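You operate a simulated robot arm through the tools that you are given. There is no shell and no other tool. Be economical: measure what you need, move in short steps, check, and stop when the job is done.

You run a simulated robot arm. Do the job below in one go: nothing can be reset, and whatever is moved stays where it is left.

## Task
Vent and level the slope gauge, slide its nought to the thread's end, then switch back to the kiln.

It is judged by the outcome, as a careful person would: the job done as asked, and still so three seconds after it is handed in. It fails if anything else is knocked over, pushed out of place, dropped, spilled or broken.

## Robot
A 6-joint arm with a two-finger parallel gripper, fixed in place. Base frame: the origin is at the foot of the arm, x ahead of it, y to its left, z up; the work surface is at about z = 860. Readings come in mm, degrees, newtons and seconds.
With the tool pointing down near the work surface it reaches from about 240 to 640 mm from the base axis. Its first joint turns from -66.0 to 66.0 degrees. Payload 2.7 kg.
The tool frame sits at the grasp point between the pads (the TCP): z along the fingers, y along the line on which they close. The tips reach 23 mm beyond it. The gripper opens to 94 mm. The fingers are 38 mm wide and 10 mm thick; the gripper's body (54 by 96 mm) begins 39 mm behind the TCP.
Orientation is told as [roll, pitch, yaw] about the base's x, y, z axes, in that order, counted from this pose: with the fingers straight down and closing along the base's y, the tool's x points along the base's -x, its y along +y and its z along -z.

## Interface
- The arm moves only by the tool drive_tool. Its argument "increments" is a list of rows, each a list of 7 numbers: the shift along the tool's x, y, z in mm, then the turn, a rotation vector about the tool's x, y, z in degrees, then the opening, from 0 (shut) to 1 (fully open). In form: [[tx, ty, tz, ax, ay, az, claw], ...]. A call has 1 to 20 rows; each row is the pose to reach, as a shift and turn from the pose commanded when the call began, along the tool's axes at that moment. Rows are played at 5 a second. More than 50 mm and 8.6 degrees between two rows, or a gripper value outside its range, and nothing of the call is played. Where a pose cannot be reached the arm comes as near as it can. A force on the tool above 40 N (or 10 N above the force at the start of the call, whichever is more), or a blocked arm, ends the call early, and 0.2 s more pass. The fingers move at their own pace (about 45 mm/s each) and stop on an object; they squeeze with about 29 N. The grip force told is the motor's: it shows also when the fingers shut on nothing. Time passes only in rows, and 0.2 s behind the last, so rows that repeat a pose let the fingers close. The reply holds the time, the measured pose of the TCP, the force on the tool along the base axes, the opening and the grip force, in the units named above and with some noise, with the torque about the TCP (base axes, N m) and any sound that the robot's microphone picked up.
- Cameras (640 x 400 px; columns grow to the right, rows downward): "scene" is fixed at [83.6, -435.2, 1412]; the picture's right is [0.72, -0.70, 0.00], its down [-0.35, -0.36, -0.86] and it looks along [0.60, 0.62, -0.50] (base axes); focal length 292 px, centre (320, 200). "wrist" rides on the gripper at [86, 16, -75] in the tool frame; the picture's right is [-0.18, 0.98, 0.00], its down [-0.58, -0.11, -0.81] and it looks along [-0.79, -0.15, 0.59] (tool axes); focal length 243 px, centre (320, 200). There is no depth. A picture from a camera that has moved, and an enlarged one, comes with that camera's place and axes in the base frame and with its lens.
- camera(camera): a new picture of that camera. No time passes.
- zoom(camera, box): a new picture of the part [left, top, right, bottom] of that camera's present view, enlarged. No time passes.
- job_done(): hands the job in; it is judged then, once.

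Work in short steps. Places have to be worked out from the pictures, the camera data and where the tool is seen: move nearer, look again, correct. Check each grasp and each placing, and mend what went wrong. You have 120 turns and 76 pictures in all, those below and enlarged ones among them. Open the gripper and draw the arm clear of the work before you hand the job in, unless the task says otherwise; then end with one line.

The tools are called after "Emit:" as name(argument=value, ...) on one line, values as JSON. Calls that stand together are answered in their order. drive_tool: Moves the arm, as the interface text tells. Its arguments: {"type":"object","properties":{"increments":{"type":"array"}},"required":["increments"]} The other tools are called the same way: camera (camera) takes a picture; zoom (camera, box) takes an enlarged picture of a part of a camera's view; job_done () hands the job in.

At the start:

```text
clock: 0.0
eef_pos: [463.3, -31.1, 1196.3]
ee_rot: [0.0, -0.1, 0.2]
wrist_force: [-1.1, 0.4, -0.8]
wrist_torque: [-0.03, 0.01, -0.03]
opening: 93.8
finger_force: 0.0
```

scene: 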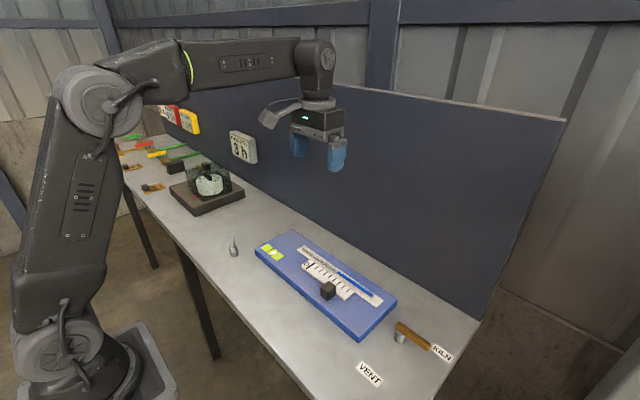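
wrist: 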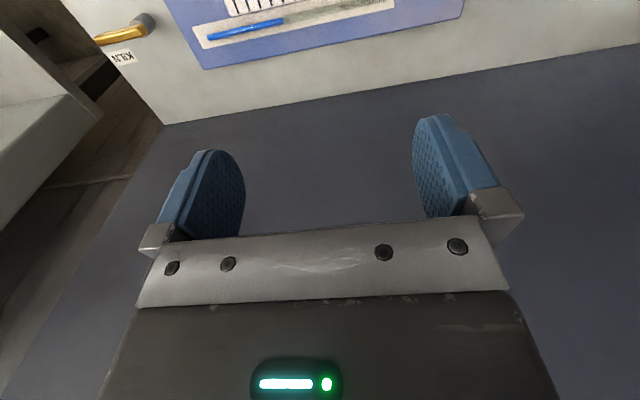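

I start by looking closely at the gauge, valve and screw with enlarged views.

Emit:
zoom(camera="scene", box=[240, 220, 400, 320])

Emit:
zoom(camera="scene", box=[320, 300, 480, 400])

Emit:
zoom(camera="scene", box=[100, 90, 260, 190])

Emit:
zoom(camera="scene", box=[150, 150, 310, 270])

```text
4.00 times, centred on (320, 270) of scene
camera zoom: at [83.6, -435.2, 1412.0], right [0.72, -0.7, 0.0], down [-0.35, -0.36, -0.86], along [0.6, 0.62, -0.5], focal length 1166 px, centre (320, -80)
```

zoom: 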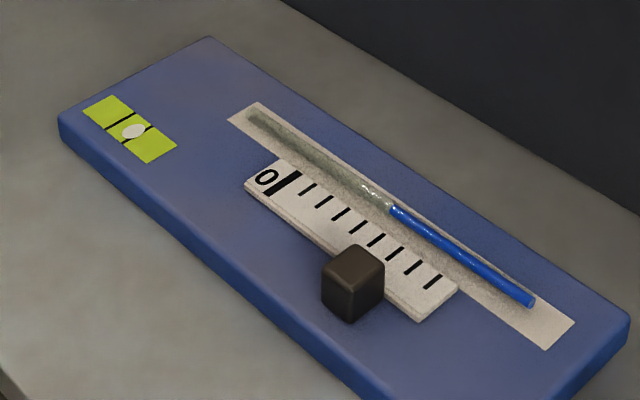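

```text
4.00 times, centred on (400, 350) of scene
camera zoom: at [83.6, -435.2, 1412.0], right [0.72, -0.7, 0.0], down [-0.35, -0.36, -0.86], along [0.6, 0.62, -0.5], focal length 1166 px, centre (0, -400)
```

zoom: 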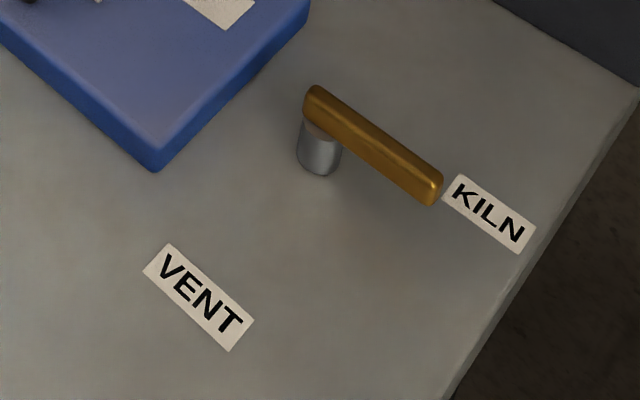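

```text
4.00 times, centred on (180, 140) of scene
camera zoom: at [83.6, -435.2, 1412.0], right [0.72, -0.7, 0.0], down [-0.35, -0.36, -0.86], along [0.6, 0.62, -0.5], focal length 1166 px, centre (880, 440)
```

zoom: 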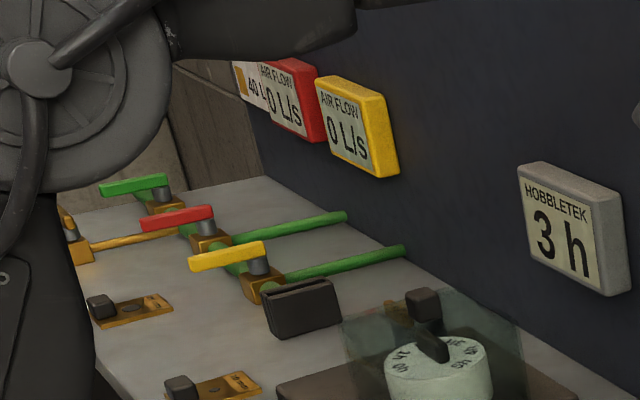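

```text
3.33 times, centred on (230, 210) of scene
camera zoom: at [83.6, -435.2, 1412.0], right [0.72, -0.7, 0.0], down [-0.35, -0.36, -0.86], along [0.6, 0.62, -0.5], focal length 972 px, centre (620, 167)
```

zoom: 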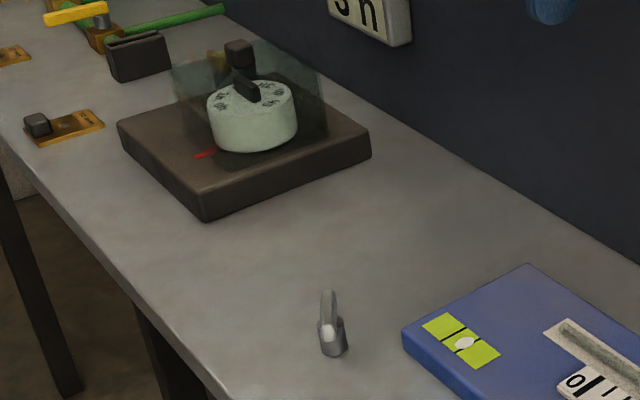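

I look more closely at the small grey fitting left of the gauge, and the vial.

Emit:
zoom(camera="scene", box=[213, 225, 293, 275])

Emit:
zoom(camera="scene", box=[290, 240, 400, 310])

```text
8.00 times, centred on (253, 250) of scene
camera zoom: at [83.6, -435.2, 1412.0], right [0.72, -0.7, 0.0], down [-0.35, -0.36, -0.86], along [0.6, 0.62, -0.5], focal length 2332 px, centre (856, -200)
```

zoom: 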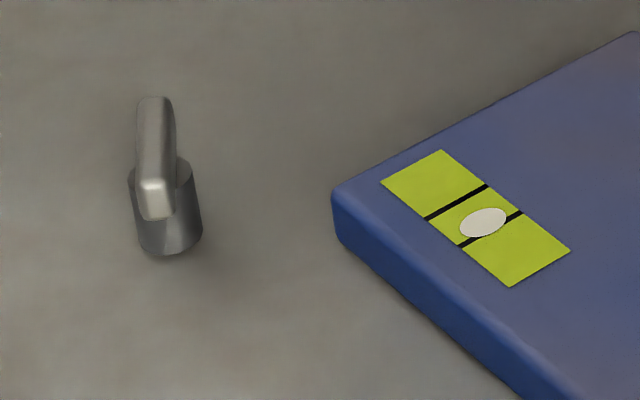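

```text
5.71 times, centred on (345, 275) of scene
camera zoom: at [83.6, -435.2, 1412.0], right [0.72, -0.7, 0.0], down [-0.35, -0.36, -0.86], along [0.6, 0.62, -0.5], focal length 1666 px, centre (177, -229)
```

zoom: 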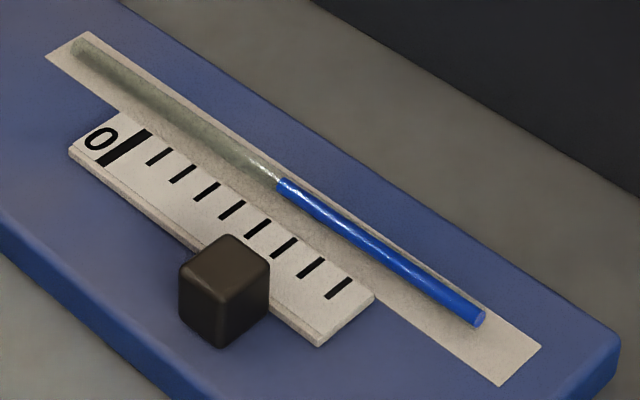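

The brass valve handle points along -y at KILN: pivot around (465,-280), tip near y=-335, with VENT toward -x. The grey lever at about (355,200) probably sets the level. I move above the valve handle, turned so the fingers close along x.

Emit:
drive_tool(increments=[[-1, -22.4, 16, 0, 0, -7.5, 1], [-2, -44.8, 32, 0, 0, -15, 1], [-3, -67.2, 48, 0, 0, -22.5, 1], [-4, -89.6, 64, 0, 0, -30, 1], [-5, -112, 80, 0, 0, -37.5, 1], [-6, -134.4, 96, 0, 0, -45, 1], [-7, -156.8, 112, 0, 0, -52.5, 1], [-8, -179.2, 128, 0, 0, -60, 1], [-9, -201.6, 144, 0, 0, -67.5, 1], [-10, -224, 160, 0, 0, -75, 1], [-11, -246.4, 176, 0, 0, -82.5, 1], [-12, -269, 196, 0, 0, -90, 1], [-12, -269, 196, 0, 0, -90, 1]])

Emit:
camera(camera="wrist")

Emit:
camera(camera="scene")

```text
clock: 2.8
eef_pos: [478.7, -298.9, 999.8]
ee_rot: [-0.1, 0.0, 90.3]
wrist_force: [-0.5, -0.7, -0.6]
wrist_torque: [-0.01, 0.01, -0.01]
opening: 94.0
finger_force: 0.0
```

```text
67 pictures are left
camera wrist: at [463.0, -387.5, 1074.7], right [-0.98, 0.18, 0.0], down [0.11, 0.58, 0.81], along [0.15, 0.79, -0.59], focal length 243 px, centre (320, 200)
```

wrist: 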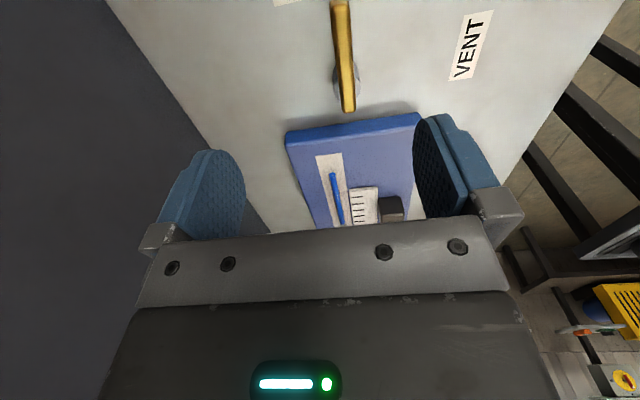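

```text
66 pictures are left
```

scene: 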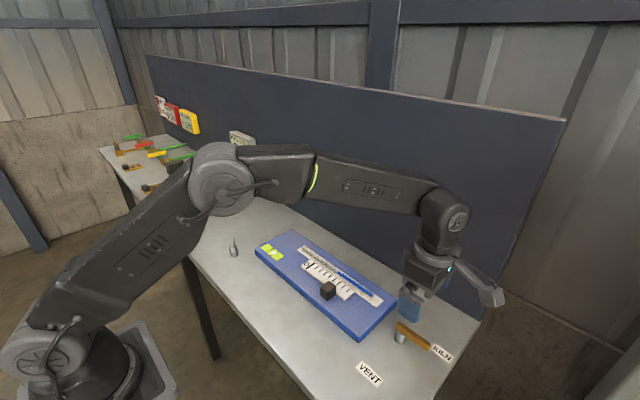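

Triangulating both views: handle top at z≈900, x≈462, y from -272 to -338; pivot about (463,-280). I lower the open fingers astride it near its end.

Emit:
drive_tool(increments=[[5, 5, 20, 0, 0, 0, 1], [10, 10, 40, 0, 0, 0, 1], [19, 17.5, 60, 0, 0, 0, 1], [19, 17.5, 80, 0, 0, 0, 1], [19, 17.5, 95, 0, 0, 0, 1], [19, 17.5, 105, 0, 0, 0, 1], [19, 17.5, 105, 0, 0, 0, 1]])

Emit:
camera(camera="wrist")

Emit:
zoom(camera="scene", box=[340, 260, 500, 360])

```text
clock: 4.4
eef_pos: [458.6, -317.4, 894.3]
ee_rot: [-0.1, 0.1, 90.1]
wrist_force: [0.1, -0.9, -0.7]
wrist_torque: [-0.03, 0.0, -0.02]
opening: 93.9
finger_force: 0.0
```

```text
65 pictures are left
camera wrist: at [444.9, -405.9, 970.0], right [-0.98, 0.18, 0.0], down [0.11, 0.58, 0.81], along [0.15, 0.79, -0.59], focal length 243 px, centre (320, 200)
```

wrist: 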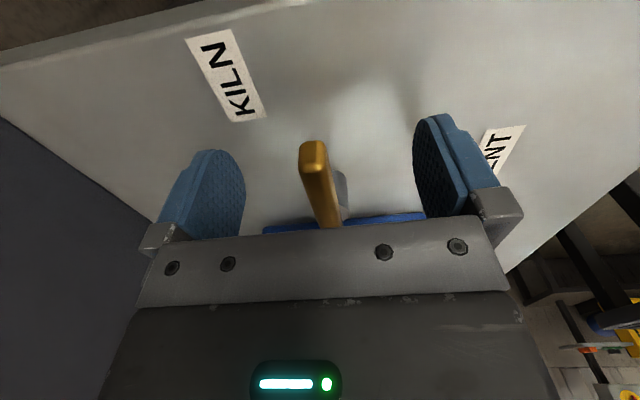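

```text
4.00 times, centred on (420, 310) of scene
camera zoom: at [83.6, -435.2, 1412.0], right [0.72, -0.7, 0.0], down [-0.35, -0.36, -0.86], along [0.6, 0.62, -0.5], focal length 1166 px, centre (-80, -240)
```

zoom: 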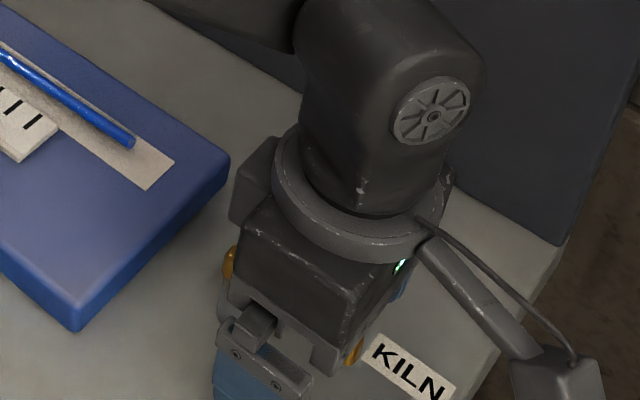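

The handle is centred between the fingers. I close on it.

Emit:
drive_tool(increments=[[0, 0, 0, 0, 0, 0, 0], [0, 0, 0, 0, 0, 0, 0], [0, 0, 0, 0, 0, 0, 0], [0, 0, 0, 0, 0, 0, 0], [0, 0, 0, 0, 0, 0, 0], [0, 0, 0, 0, 0, 0, 0]])

Emit:
camera(camera="wrist")

```text
clock: 5.8
eef_pos: [459.0, -318.8, 894.3]
ee_rot: [-0.1, 0.1, 90.1]
wrist_force: [0.1, 0.7, 1.2]
wrist_torque: [-0.09, 0.16, -0.08]
opening: 11.8
finger_force: 44.8
```

```text
63 pictures are left
camera wrist: at [444.9, -405.9, 970.3], right [-0.98, 0.18, 0.0], down [0.11, 0.58, 0.81], along [0.15, 0.79, -0.59], focal length 243 px, centre (320, 200)
```

wrist: 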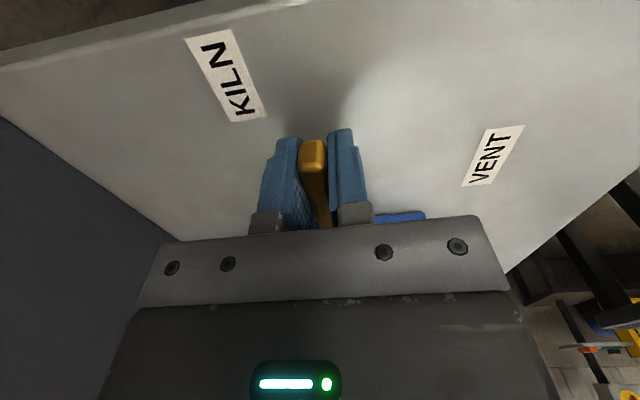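

Firm hold, 11.8 mm wide. I turn it about its pivot toward VENT, first 45°.

Emit:
drive_tool(increments=[[-0.6, 4.9, 0, 0, 0, 7.5, 0], [-1.8, 9.8, 0, 0, 0, 15, 0], [-3.7, 14.4, 0, 0, 0, 22.5, 0], [-6.1, 18.7, 0, 0, 0, 30, 0], [-9.1, 22.7, 0, 0, 0, 37.5, 0], [-12.5, 26.3, 0, 0, 0, 45, 0], [-12.5, 26.3, 0, 0, 0, 45, 0]])

Emit:
camera(camera="wrist")

```text
clock: 7.4
eef_pos: [433.5, -306.9, 895.1]
ee_rot: [0.0, -0.1, 44.9]
wrist_force: [-11.1, -9.7, 4.5]
wrist_torque: [-0.19, 0.27, 0.02]
opening: 11.9
finger_force: 44.8
```

```text
62 pictures are left
camera wrist: at [361.1, -357.7, 970.3], right [-0.56, 0.83, 0.0], down [0.49, 0.33, 0.81], along [0.67, 0.45, -0.59], focal length 243 px, centre (320, 200)
```

wrist: 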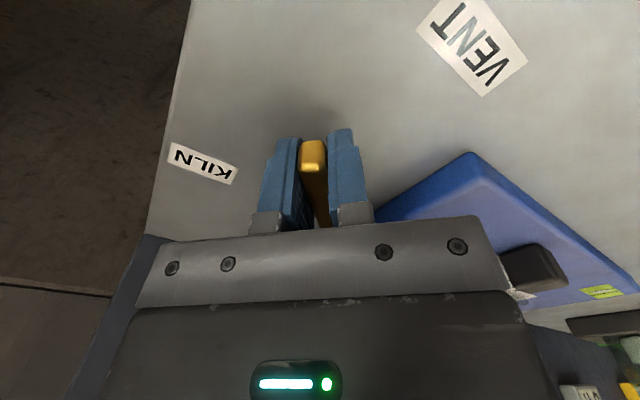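

Turning well, with a slight outward pull of about 15 N. I continue the remaining 45° with a slightly larger radius.

Emit:
drive_tool(increments=[[0.4, 4.9, 0, 0, 0, 7.5, 0], [-0.5, 9.9, 0, 0, 0, 15, 0], [-2.4, 14.6, 0, 0, 0, 22.5, 0], [-4.8, 19.2, 0, 0, 0, 30, 0], [-7.9, 23.4, 0, 0, 0, 37.5, 0], [-11.5, 27.1, 0, 0, 0, 45, 0], [-11.5, 27.1, 0, 0, 0, 45, 0]])

Emit:
camera(camera="wrist")

Emit:
camera(camera="scene")

```text
clock: 9.0
eef_pos: [421.9, -279.4, 895.9]
ee_rot: [0.0, -0.1, -0.2]
wrist_force: [-19.2, -14.0, 11.5]
wrist_torque: [0.08, 0.05, -0.38]
opening: 12.0
finger_force: 45.5
```

```text
61 pictures are left
camera wrist: at [336.0, -264.6, 970.2], right [0.19, 0.98, 0.0], down [0.58, -0.11, 0.81], along [0.79, -0.15, -0.59], focal length 243 px, centre (320, 200)
```

wrist: 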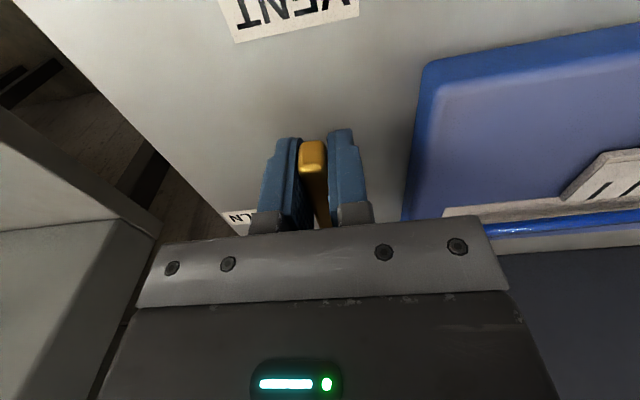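

```text
60 pictures are left
```

scene: 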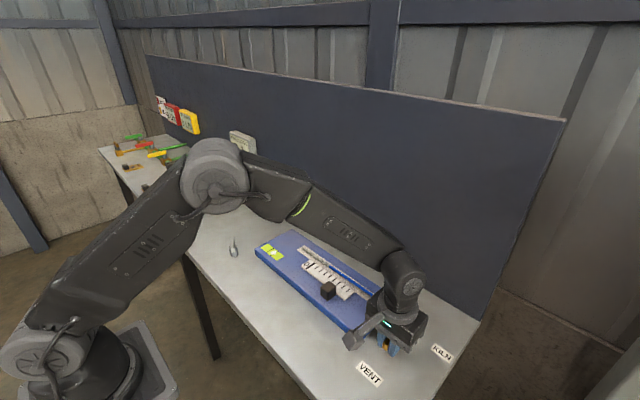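

Handle now points toward VENT. I check the thread for its response.

Emit:
zoom(camera="scene", box=[240, 225, 400, 325])

```text
4.00 times, centred on (320, 275) of scene
camera zoom: at [82.9, -435.4, 1412.0], right [0.72, -0.7, 0.0], down [-0.35, -0.36, -0.86], along [0.6, 0.62, -0.5], focal length 1166 px, centre (320, -100)
```

zoom: 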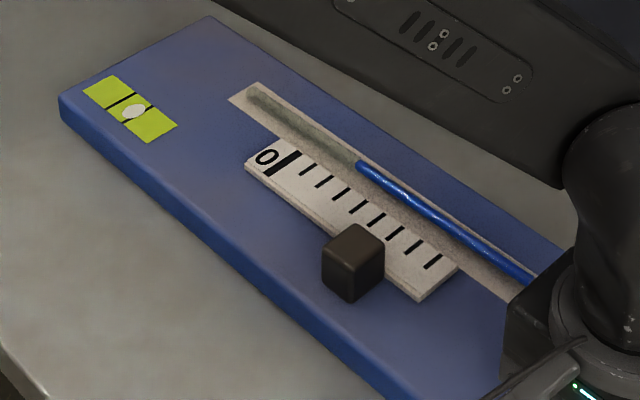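

The thread has moved, so the vent is working. I nudge 3° further to feel for a stop.

Emit:
drive_tool(increments=[[0, 1, 0, 0, 0, 1.5, 0], [0, 2, 0, 0, 0, 3, 0], [0, 2, 0, 0, 0, 3, 0]])

Emit:
zoom(camera="scene", box=[240, 225, 400, 325])

```text
clock: 9.8
eef_pos: [422.8, -278.8, 895.1]
ee_rot: [-0.2, 0.0, -2.9]
wrist_force: [-18.4, -18.6, 8.6]
wrist_torque: [0.03, -0.31, 1.79]
opening: 12.5
finger_force: 44.9
```

```text
4.00 times, centred on (320, 275) of scene
camera zoom: at [83.0, -435.6, 1411.9], right [0.72, -0.7, 0.0], down [-0.35, -0.36, -0.86], along [0.6, 0.62, -0.5], focal length 1166 px, centre (320, -100)
```

zoom: 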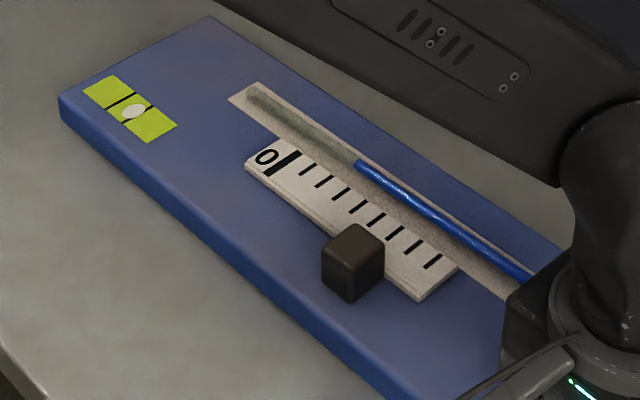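

The torque shows it's against its stop at VENT. I open only partly, since the gauge is close, and lift.

Emit:
drive_tool(increments=[[0, -1, 0, 0, 0, -3, 0.35], [0, -1, 0, 0, 0, -3, 0.35], [0, -1, 0, 0, 0, -3, 0.35], [0, -1, -30, 0, 0, -3, 0.35], [0, -1, -65, 0, 0, -3, 0.35], [0, -1, -105, 0, 0, -3, 0.35], [0, -1, -105, 0, 0, -3, 0.35]])

Emit:
camera(camera="wrist")

```text
clock: 11.4
eef_pos: [422.7, -276.6, 1001.1]
ee_rot: [0.0, -0.1, 0.1]
wrist_force: [0.4, -0.3, 0.0]
wrist_torque: [0.02, 0.02, 0.02]
opening: 32.6
finger_force: 0.1
```

```text
57 pictures are left
camera wrist: at [336.3, -262.7, 1076.0], right [0.18, 0.98, 0.0], down [0.58, -0.11, 0.81], along [0.79, -0.15, -0.59], focal length 243 px, centre (320, 200)
```

wrist: 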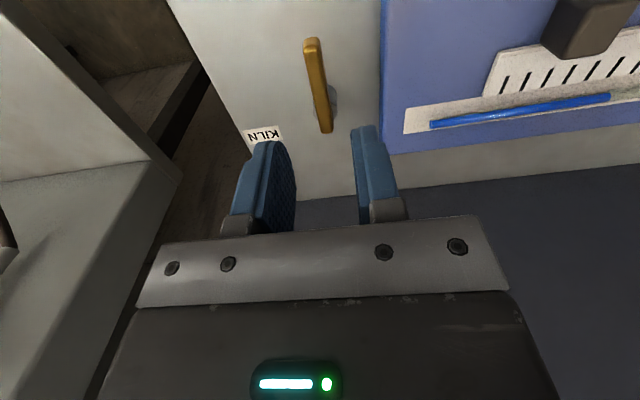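

The lever rests at VENT as intended. Next I travel to above the grey levelling lever, turning the gripper on the way.

Emit:
drive_tool(increments=[[4, 36, 0, 0, 0, -4, 0.6], [8, 72, 0, 0, 0, -8, 0.6], [12, 108, 0, 0, 0, -12, 0.6], [16, 144, 0, 0, 0, -16, 0.6], [20, 180, 0, 0, 0, -20, 0.6], [24, 216, 0, 0, 0, -24, 0.6], [28, 252, 0, 0, 0, -28, 0.6], [32, 288, 0, 0, 0, -32, 0.6], [36, 324, 0, 0, 0, -36, 0.6], [40, 360, 0, 0, 0, -40, 0.6], [44, 396, 0, 0, 0, -44, 0.6], [48, 432, 0, 0, 0, -48, 0.6], [52, 468, 0, 0, 0, -54, 0.6], [54, 496, 0, 0, 0, -61, 0.6], [54, 496, 0, 0, 0, -61, 0.6]])

Emit:
camera(camera="wrist")

Emit:
camera(camera="scene")

```text
clock: 14.6
eef_pos: [367.2, 218.8, 1001.9]
ee_rot: [-0.1, -0.1, 61.3]
wrist_force: [-0.2, -1.4, 0.7]
wrist_torque: [0.01, -0.02, 0.01]
opening: 56.6
finger_force: 0.1
```

```text
56 pictures are left
camera wrist: at [312.4, 149.3, 1075.2], right [-0.77, 0.64, 0.0], down [0.37, 0.46, 0.81], along [0.51, 0.62, -0.59], focal length 243 px, centre (320, 200)
```

wrist: 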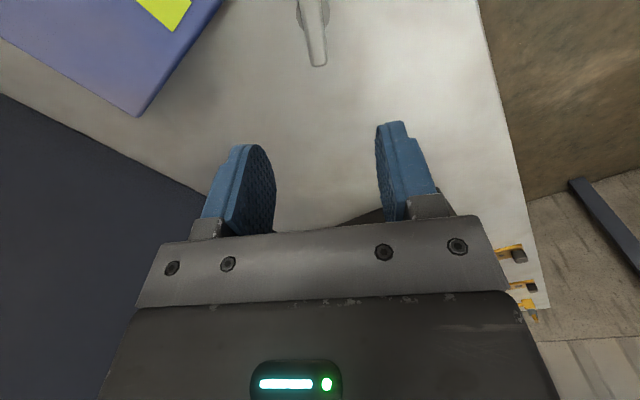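

```text
55 pictures are left
```

scene: 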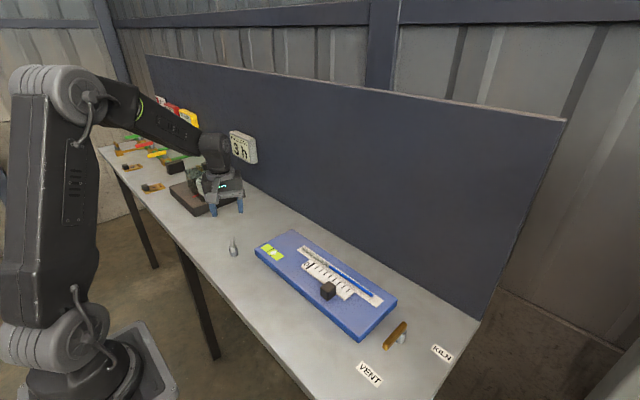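

The lever is nearer than I judged; I back off along its length to see it fully.

Emit:
drive_tool(increments=[[30, 0, 0, 0, 0, 0, 0.6], [60, 0, 0, 0, 0, 0, 0.6], [85, 0, 0, 0, 0, 0, 0.6], [85, 0, 0, 0, 0, 0, 0.6]])

Emit:
camera(camera="wrist")

Emit:
zoom(camera="scene", box=[203, 220, 283, 270])

```text
clock: 15.6
eef_pos: [325.5, 143.4, 1000.8]
ee_rot: [-0.2, -0.1, 61.0]
wrist_force: [-0.4, -0.1, -0.3]
wrist_torque: [0.03, -0.03, -0.03]
opening: 56.4
finger_force: 0.1
```

```text
54 pictures are left
camera wrist: at [271.2, 74.7, 1075.0], right [-0.77, 0.64, 0.0], down [0.37, 0.46, 0.81], along [0.51, 0.62, -0.59], focal length 243 px, centre (320, 200)
```

wrist: 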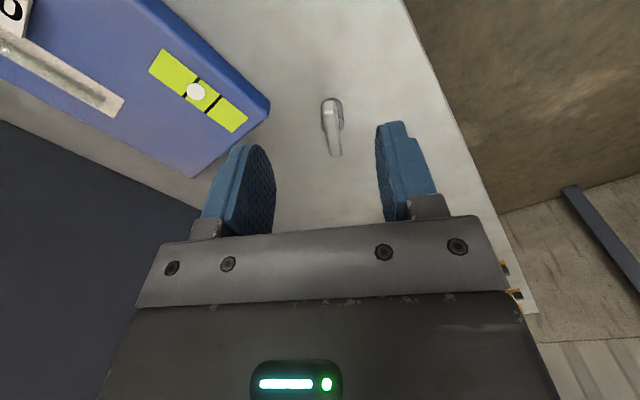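

```text
8.00 times, centred on (243, 245) of scene
camera zoom: at [83.6, -435.2, 1412.0], right [0.72, -0.7, 0.0], down [-0.35, -0.36, -0.86], along [0.6, 0.62, -0.5], focal length 2332 px, centre (936, -160)
```

zoom: 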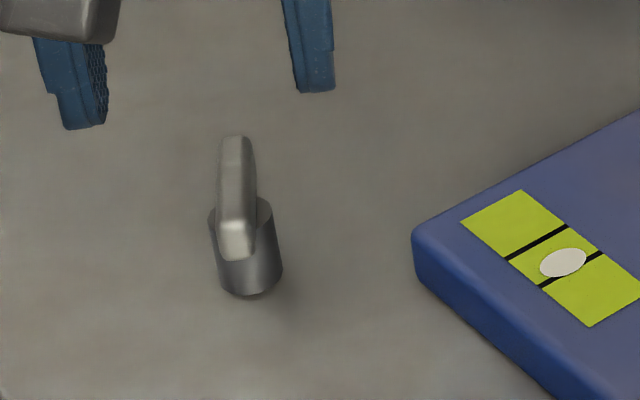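

I zoom on the lever in the wrist view to settle its geometry.

Emit:
zoom(camera="wrist", box=[280, 80, 392, 150])

Emit:
zoom(camera="wrist", box=[300, 80, 380, 180])

```text
5.71 times, centred on (336, 115) of wrist
camera zoom: at [271.2, 74.7, 1075.0], right [-0.77, 0.64, 0.0], down [0.37, 0.46, 0.81], along [0.51, 0.62, -0.59], focal length 1386 px, centre (229, 686)
```

zoom: 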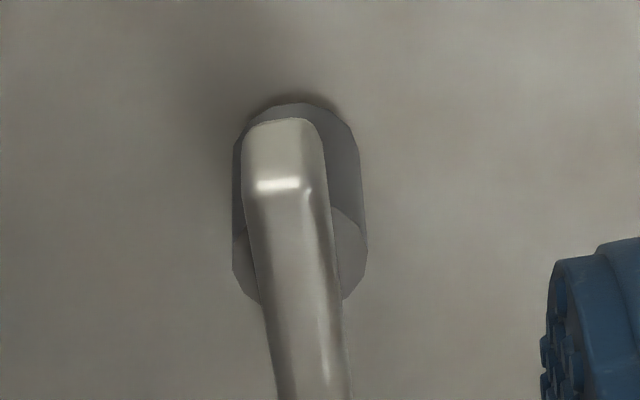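

```text
4.00 times, centred on (340, 130) of wrist
camera zoom: at [271.2, 74.7, 1075.0], right [-0.77, 0.64, 0.0], down [0.37, 0.46, 0.81], along [0.51, 0.62, -0.59], focal length 970 px, centre (240, 480)
```

zoom: 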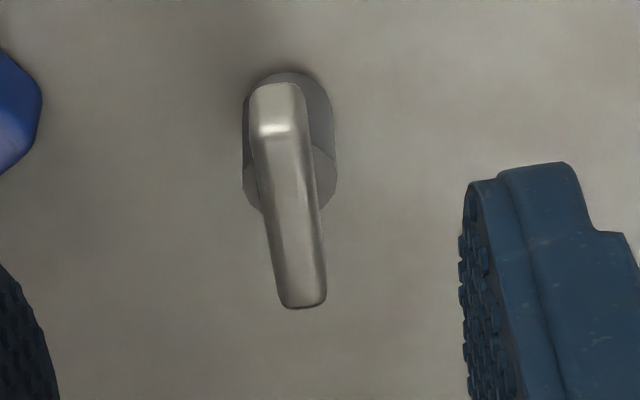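

The lever looks like a T-bar centred on its stub: about 46 mm long, centre near (349,187), top z≈905, angle ≈62°. I go above it and stop slightly high to check.

Emit:
drive_tool(increments=[[-25, 0, 0, 0, 0, 0, 0.6], [-50, 0, 10, 0, 0, 0, 0.6], [-50, 0, 35, 0, 0, 0, 0.6], [-50, 0, 60, 0, 0, 0, 0.6], [-50, 0, 60, 0, 0, 0, 0.6]])

Emit:
camera(camera="wrist")

Emit:
zoom(camera="scene", box=[193, 210, 289, 270])

```text
clock: 16.8
eef_pos: [350.2, 187.6, 939.1]
ee_rot: [-0.1, -0.2, 61.2]
wrist_force: [-0.5, 0.6, 0.9]
wrist_torque: [-0.02, -0.01, 0.02]
opening: 56.3
finger_force: 0.1
```

```text
50 pictures are left
camera wrist: at [296.1, 118.3, 1014.8], right [-0.77, 0.64, 0.0], down [0.37, 0.46, 0.81], along [0.51, 0.62, -0.59], focal length 243 px, centre (320, 200)
```

wrist: 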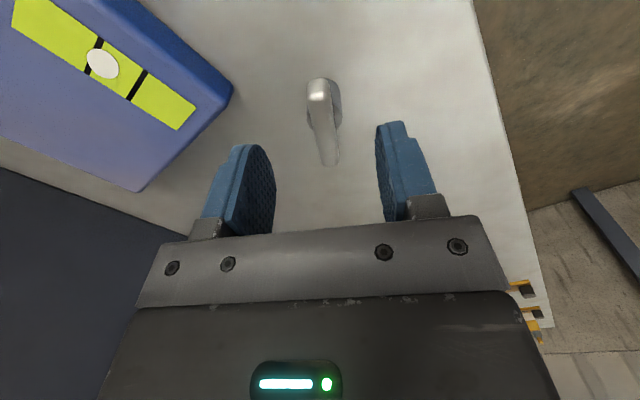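

```text
6.67 times, centred on (241, 240) of scene
camera zoom: at [83.6, -435.2, 1412.0], right [0.72, -0.7, 0.0], down [-0.35, -0.36, -0.86], along [0.6, 0.62, -0.5], focal length 1943 px, centre (847, -67)
```

zoom: 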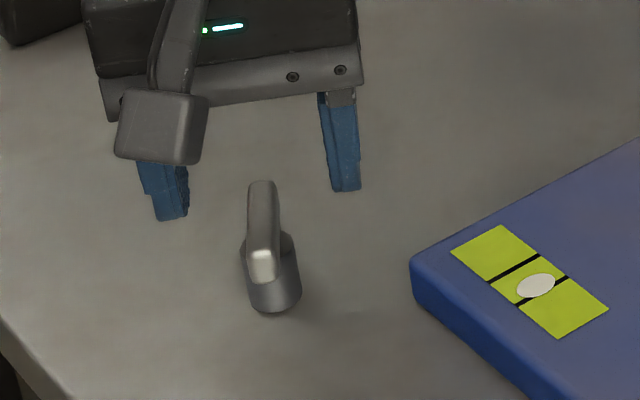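

The bar centre (≈351,189) is under the TCP. I descend to z≈914, so the tips stay just above the stub, and close.

Emit:
drive_tool(increments=[[0, 0, 13, 0, 0, 0, 0.6], [-1, 0, 25, 0, 0, 0, 0.6], [-1, 0, 25, 0, 0, 0, 0], [-1, 0, 25, 0, 0, 0, 0], [-1, 0, 25, 0, 0, 0, 0], [-1, 0, 25, 0, 0, 0, 0], [-1, 0, 25, 0, 0, 0, 0]])

Emit:
camera(camera="wrist")

Emit:
zoom(camera="scene", box=[193, 210, 289, 270])

```text
clock: 18.4
eef_pos: [349.2, 188.7, 914.4]
ee_rot: [0.1, 0.0, 61.1]
wrist_force: [-28.3, 19.0, 6.3]
wrist_torque: [0.28, 0.38, 0.03]
opening: 12.0
finger_force: 44.7
```

```text
48 pictures are left
camera wrist: at [294.7, 120.2, 990.3], right [-0.77, 0.64, 0.0], down [0.38, 0.46, 0.81], along [0.51, 0.62, -0.59], focal length 243 px, centre (320, 200)
```

wrist: 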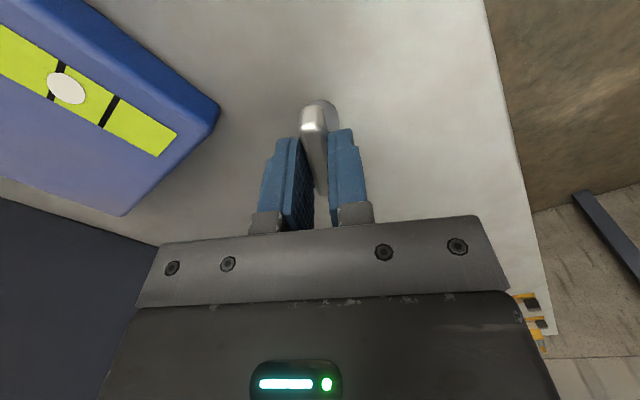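

```text
6.67 times, centred on (241, 240) of scene
camera zoom: at [82.8, -434.7, 1412.2], right [0.72, -0.69, 0.0], down [-0.35, -0.36, -0.86], along [0.6, 0.62, -0.5], focal length 1943 px, centre (847, -67)
```

zoom: 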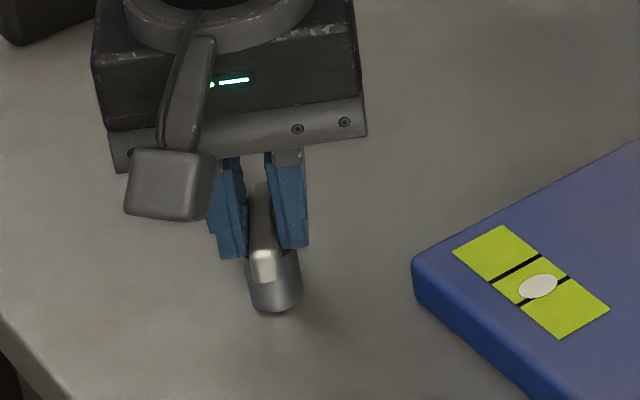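

Gripped, but there's a sideways load of about 33 N along tool +y. I relax it by shifting a few mm that way.

Emit:
drive_tool(increments=[[0, 1.5, 0, 0, 0, 0, 0], [0, 2.5, 0, 0, 0, 0, 0], [0, 2.5, 0, 0, 0, 0, 0]])

```text
clock: 19.2
eef_pos: [349.6, 188.6, 915.7]
ee_rot: [0.0, 0.0, 61.1]
wrist_force: [-10.6, 14.0, -1.9]
wrist_torque: [-1.06, 0.92, -0.01]
opening: 11.9
finger_force: 45.4
```

The load is dropping. I shift a little more and then turn 8° clockwise from above to see how the bubble responds.

Emit:
drive_tool(increments=[[-0.5, 1.2, 0, 0, 0, 0, 0], [-0.5, 1.5, 0, 0, 0, 4, 0], [-0.5, 1.5, 0, 0, 0, 8, 0], [-0.5, 1.5, 0, 0, 0, 8, 0]])

Emit:
zoom(camera="scene", box=[193, 210, 289, 270])

```text
clock: 20.2
eef_pos: [349.4, 188.9, 916.6]
ee_rot: [-0.2, -0.2, 53.0]
wrist_force: [15.6, -15.3, -7.1]
wrist_torque: [-0.79, 0.22, 0.0]
opening: 11.9
finger_force: 44.9
```

```text
6.67 times, centred on (241, 240) of scene
camera zoom: at [84.0, -435.5, 1411.9], right [0.72, -0.7, 0.0], down [-0.35, -0.36, -0.86], along [0.6, 0.62, -0.5], focal length 1943 px, centre (847, -67)
```

zoom: 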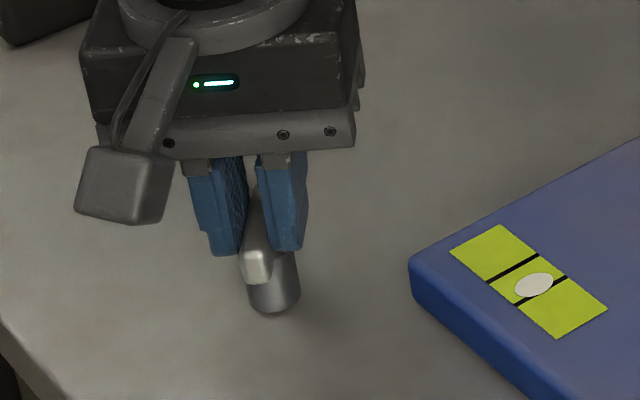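

Lever turns. I look tightly at the bubble.

Emit:
zoom(camera="scene", box=[254, 238, 290, 262])

```text
16.00 times, centred on (272, 250) of scene
camera zoom: at [84.0, -435.5, 1411.9], right [0.72, -0.7, 0.0], down [-0.35, -0.36, -0.86], along [0.6, 0.62, -0.5], focal length 4664 px, centre (1088, -600)
```

zoom: 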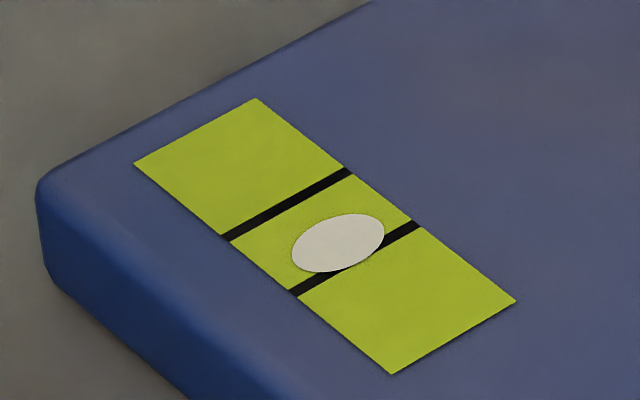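

Clockwise moved the bubble slightly toward centre: offset 0.26 down to 0.22 of the line spacing. I turn 24° more, easing the sideways load.

Emit:
drive_tool(increments=[[0, -0.8, 0, 0, 0, 6, 0], [0, -0.8, 0, 0, 0, 12, 0], [0, -0.8, 0, 0, 0, 18, 0], [0, -0.8, 0, 0, 0, 24, 0], [0, -0.8, 0, 0, 0, 24, 0]])

Emit:
zoom(camera="scene", box=[254, 238, 290, 262])

```text
clock: 21.4
eef_pos: [348.2, 189.7, 916.0]
ee_rot: [0.0, 0.0, 29.1]
wrist_force: [15.9, -18.1, -4.2]
wrist_torque: [-0.63, 0.36, -0.01]
opening: 11.8
finger_force: 45.1
```

```text
16.00 times, centred on (272, 250) of scene
camera zoom: at [84.1, -435.6, 1411.8], right [0.72, -0.7, 0.0], down [-0.35, -0.36, -0.86], along [0.6, 0.62, -0.5], focal length 4664 px, centre (1088, -600)
```

zoom: 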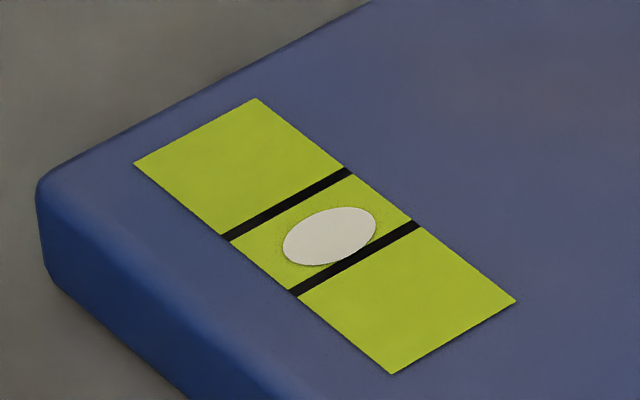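

Good: 24° covers over half the way. About 20° more should centre it.

Emit:
drive_tool(increments=[[-0.2, -1.2, 0, 0, 0, 7, 0], [-0.2, -1.2, 0, 0, 0, 14, 0], [-0.2, -1.2, 0, 0, 0, 20, 0], [-0.2, -1.2, 0, 0, 0, 20, 0]])

Emit:
zoom(camera="scene", box=[254, 238, 290, 262])

```text
clock: 22.4
eef_pos: [348.6, 189.4, 916.3]
ee_rot: [0.1, -0.1, 9.0]
wrist_force: [1.1, 1.1, -4.4]
wrist_torque: [0.02, -0.36, -0.01]
opening: 11.6
finger_force: 45.0
```

```text
16.00 times, centred on (272, 250) of scene
camera zoom: at [83.6, -435.1, 1412.0], right [0.72, -0.7, 0.0], down [-0.35, -0.36, -0.86], along [0.6, 0.62, -0.5], focal length 4664 px, centre (1088, -600)
```

zoom: 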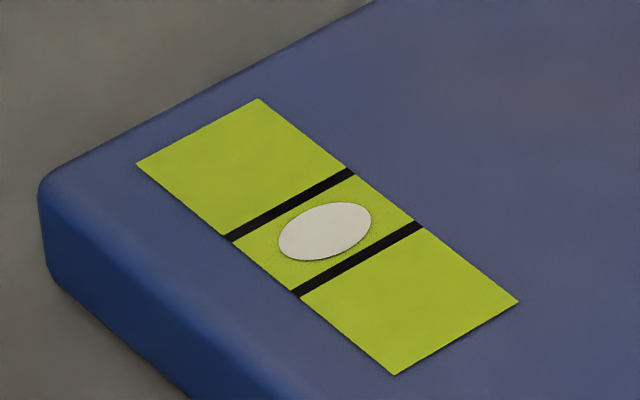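

Bubble looks centred within about 1 px at 16×. I check it from the wrist camera too.

Emit:
camera(camera="wrist")

```text
42 pictures are left
camera wrist: at [261.9, 191.1, 990.1], right [0.03, 1.0, 0.0], down [0.59, -0.02, 0.81], along [0.81, -0.02, -0.59], focal length 243 px, centre (320, 200)
```

wrist: 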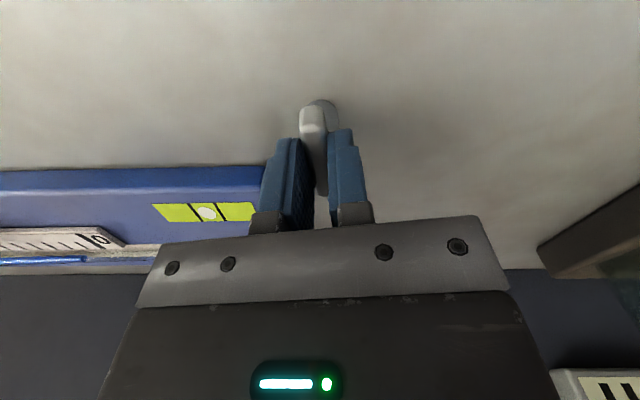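

Emit:
zoom(camera="wrist", box=[180, 198, 244, 228])

```text
10.00 times, centred on (212, 213) of wrist
camera zoom: at [261.9, 191.1, 990.1], right [0.03, 1.0, 0.0], down [0.59, -0.02, 0.81], along [0.81, -0.02, -0.59], focal length 2426 px, centre (1400, 70)
```

zoom: 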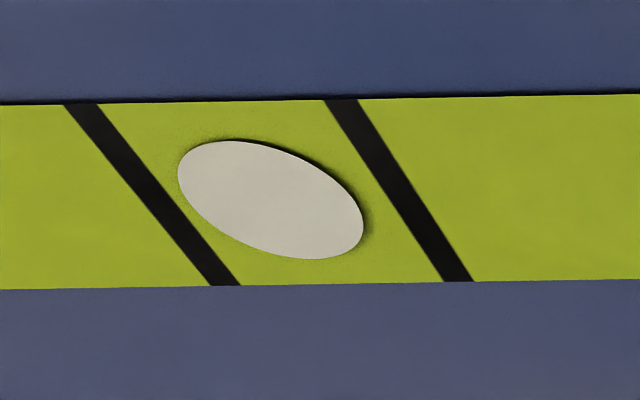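

Averaging both views (opposite parallax), the bubble is about 2–3% short of centre. I turn 4° more, then recheck.

Emit:
drive_tool(increments=[[0, 0, 0, 0, 0, 2, 0], [0, 0, 0, 0, 0, 4, 0], [0, 0, 0, 0, 0, 4, 0]])

Emit:
zoom(camera="scene", box=[254, 238, 290, 262])

Emit:
zoom(camera="wrist", box=[180, 198, 244, 228])

```text
clock: 23.2
eef_pos: [348.1, 190.3, 915.4]
ee_rot: [0.0, -0.1, 5.1]
wrist_force: [-7.7, 14.4, -4.8]
wrist_torque: [0.25, -0.48, 0.01]
opening: 11.8
finger_force: 44.6
```

```text
16.00 times, centred on (272, 250) of scene
camera zoom: at [83.4, -434.8, 1412.1], right [0.72, -0.7, 0.0], down [-0.35, -0.36, -0.86], along [0.6, 0.62, -0.5], focal length 4664 px, centre (1088, -600)
```

zoom: 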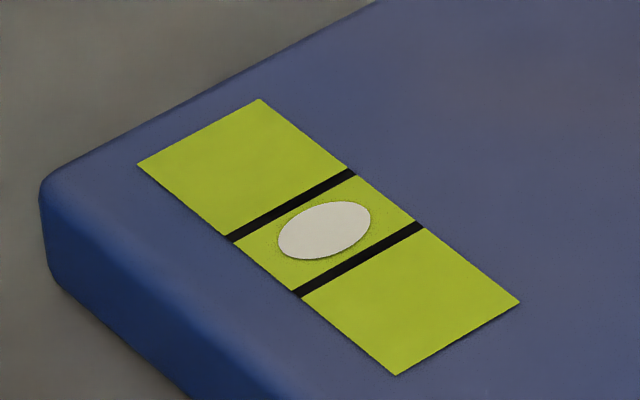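

```text
10.00 times, centred on (212, 213) of wrist
camera zoom: at [262.3, 197.3, 990.1], right [0.1, 1.0, 0.0], down [0.59, -0.06, 0.81], along [0.8, -0.08, -0.59], focal length 2426 px, centre (1400, 70)
```

zoom: 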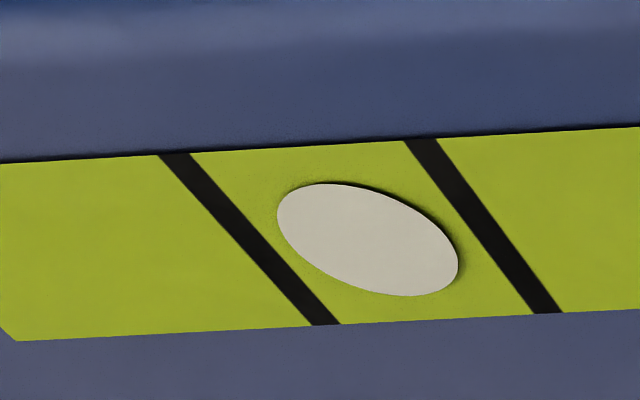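

The two views now bracket the centre (+2%/−2%), so it is level. I release and lift.

Emit:
drive_tool(increments=[[0, 0, 0, 0, 0, 0, 0.45], [0, 0, 0, 0, 0, 0, 0.45], [0, 0, 0, 0, 0, 0, 0.45], [0, 0, -30, 0, 0, 0, 0.45], [0, 0, -65, 0, 0, 0, 0.45], [0, 0, -90, 0, 0, 0, 0.45], [0, 0, -90, 0, 0, 0, 0.45]])

Emit:
zoom(camera="scene", box=[254, 238, 290, 262])

Emit:
zoom(camera="scene", box=[280, 240, 392, 310])

```text
clock: 24.8
eef_pos: [349.8, 188.0, 1006.4]
ee_rot: [-0.1, -0.2, 5.1]
wrist_force: [0.0, -0.2, -0.8]
wrist_torque: [0.01, 0.01, 0.0]
opening: 42.1
finger_force: 0.1
```

```text
16.00 times, centred on (272, 250) of scene
camera zoom: at [83.6, -435.2, 1412.0], right [0.72, -0.7, 0.0], down [-0.35, -0.36, -0.86], along [0.6, 0.62, -0.5], focal length 4664 px, centre (1088, -600)
```

zoom: 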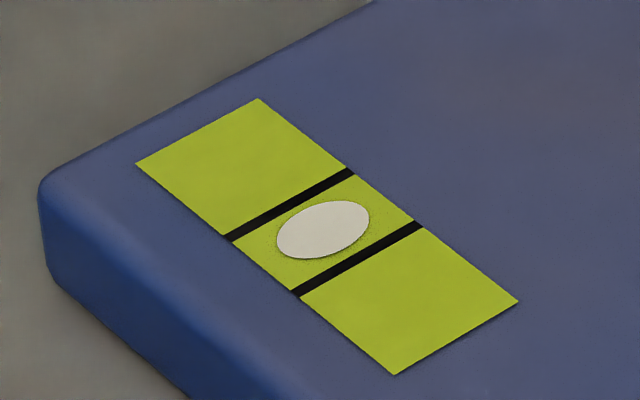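

```text
5.71 times, centred on (336, 275) of scene
camera zoom: at [83.6, -435.2, 1412.0], right [0.72, -0.7, 0.0], down [-0.35, -0.36, -0.86], along [0.6, 0.62, -0.5], focal length 1666 px, centre (229, -229)
```

zoom: 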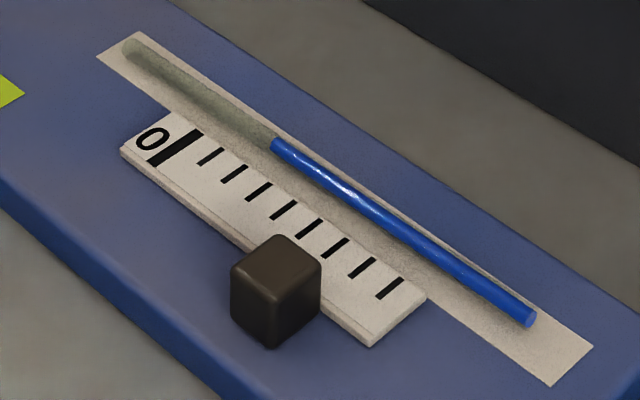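

Still level after release. Now I move above the slider knob at about (425,-109).

Emit:
drive_tool(increments=[[-5, -34, 0, 0, 0, 0.5, 0.6], [-11, -67, 0, 0, 0, 1, 0.6], [-16, -100, 0, 0, 0, 2, 0.6], [-22, -134, 0, 0, 0, 3, 0.6], [-27, -168, 0, 0, 0, 4, 0.6], [-32, -202, 0, 0, 0, 5, 0.6], [-38, -236, 0, 0, 0, 5.1, 0.6], [-43, -270, 0, 0, 0, 5.1, 0.6], [-48, -302, 0, 0, 0, 5.1, 0.6], [-48, -302, 0, 0, 0, 5.1, 0.6]])

Emit:
camera(camera="wrist")

```text
clock: 27.0
eef_pos: [423.1, -108.9, 1006.4]
ee_rot: [0.1, -0.1, 0.0]
wrist_force: [0.2, 0.1, -0.6]
wrist_torque: [0.01, 0.0, 0.03]
opening: 56.4
finger_force: 0.2
```

```text
36 pictures are left
camera wrist: at [337.9, -92.8, 1080.1], right [0.18, 0.98, 0.0], down [0.58, -0.11, 0.81], along [0.79, -0.15, -0.59], focal length 243 px, centre (320, 200)
```

wrist: 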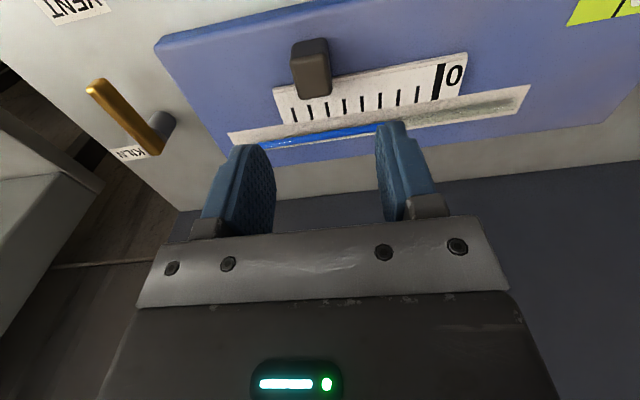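

I enlarge the gauge in the wrist view.

Emit:
zoom(camera="wrist", box=[270, 20, 478, 150])

```text
3.08 times, centred on (374, 85) of wrist
camera zoom: at [337.9, -92.8, 1080.1], right [0.18, 0.98, 0.0], down [0.58, -0.11, 0.81], along [0.79, -0.15, -0.59], focal length 746 px, centre (154, 554)
```

zoom: 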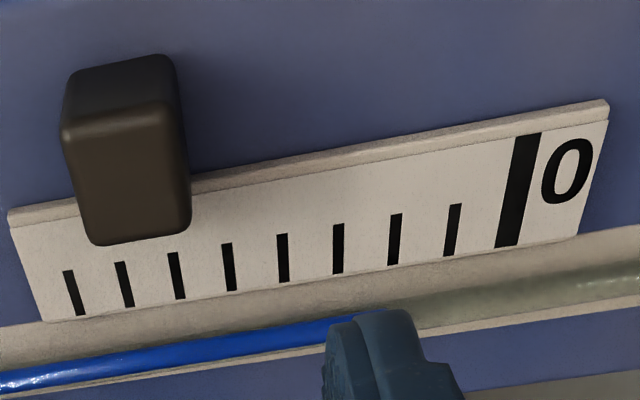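

The finger hides the thread's end; I open wide and back off a little for a clear measuring view.

Emit:
drive_tool(increments=[[15, 15, 0, 0, 0, 0, 1], [30, 30, 0, 0, 0, 0, 1], [30, 30, 0, 0, 0, 0, 1], [30, 30, 0, 0, 0, 0, 1]])

Emit:
zoom(camera="wrist", box=[220, 60, 444, 200])

Emit:
zoom(camera="scene", box=[290, 245, 354, 285])

```text
clock: 28.0
eef_pos: [392.8, -77.8, 1004.8]
ee_rot: [0.0, -0.2, 0.1]
wrist_force: [-0.3, 0.0, -0.4]
wrist_torque: [0.04, 0.01, 0.01]
opening: 93.8
finger_force: 0.0
```

```text
2.86 times, centred on (332, 130) of wrist
camera zoom: at [307.2, -62.5, 1079.8], right [0.18, 0.98, 0.0], down [0.58, -0.11, 0.81], along [0.79, -0.15, -0.59], focal length 693 px, centre (286, 400)
```

zoom: 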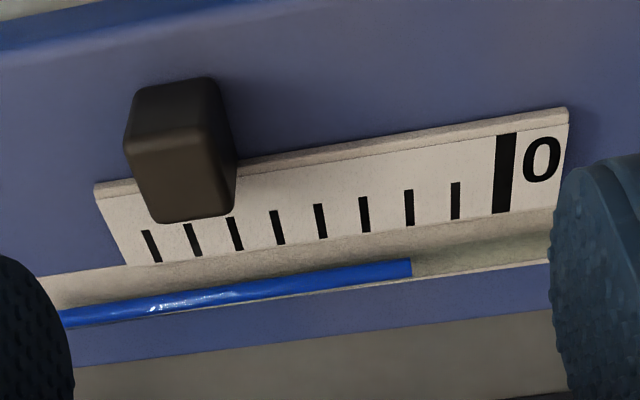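

```text
10.00 times, centred on (322, 265) of scene
camera zoom: at [83.6, -435.2, 1412.0], right [0.72, -0.7, 0.0], down [-0.35, -0.36, -0.86], along [0.6, 0.62, -0.5], focal length 2915 px, centre (300, -450)
```

zoom: 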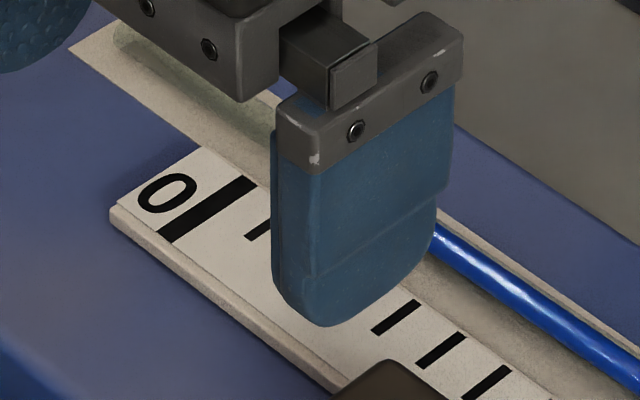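

The thread's end lies right opposite the second tick, at y≈-50, with nought at y≈-19: a slide of about 31 mm in -y. Knob centre is (424,-115). I go over it and descend.

Emit:
drive_tool(increments=[[-15, -18, 0, 0, 0, 0, 0.8], [-31, -37, 0, 0, 0, 0, 0.8], [-31, -37, 30, 0, 0, 0, 0.8], [-31, -37, 60, 0, 0, 0, 0.8], [-31, -37, 80, 0, 0, 0, 0.8], [-31, -37, 91, 0, 0, 0, 0.8], [-31, -37, 91, 0, 0, 0, 0.8]])

Emit:
camera(camera="wrist")

Emit:
zoom(camera="scene", box=[280, 220, 408, 300])

```text
clock: 29.6
eef_pos: [425.8, -113.8, 915.7]
ee_rot: [0.1, -0.1, 0.0]
wrist_force: [-0.4, -0.8, -0.5]
wrist_torque: [0.03, 0.01, 0.01]
opening: 75.0
finger_force: 0.0
```

```text
32 pictures are left
camera wrist: at [339.8, -99.1, 989.2], right [0.18, 0.98, 0.0], down [0.58, -0.11, 0.81], along [0.79, -0.15, -0.59], focal length 243 px, centre (320, 200)
```

wrist: 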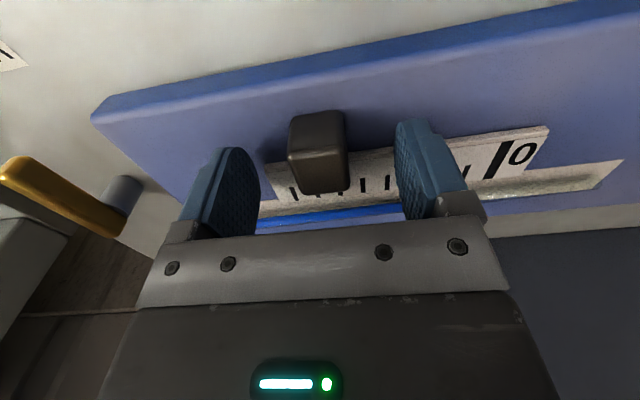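

```text
5.00 times, centred on (344, 260) of scene
camera zoom: at [83.6, -435.2, 1412.0], right [0.72, -0.7, 0.0], down [-0.35, -0.36, -0.86], along [0.6, 0.62, -0.5], focal length 1458 px, centre (200, -100)
```

zoom: 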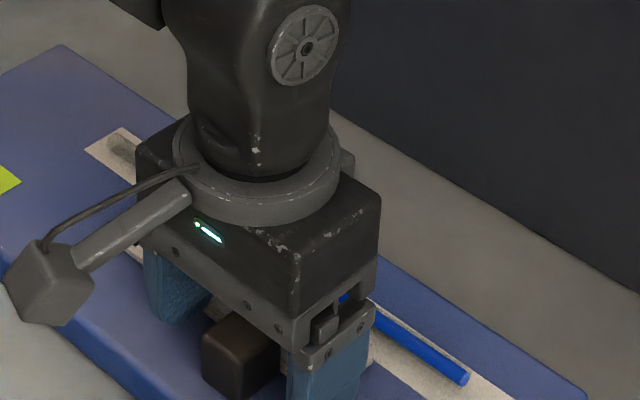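

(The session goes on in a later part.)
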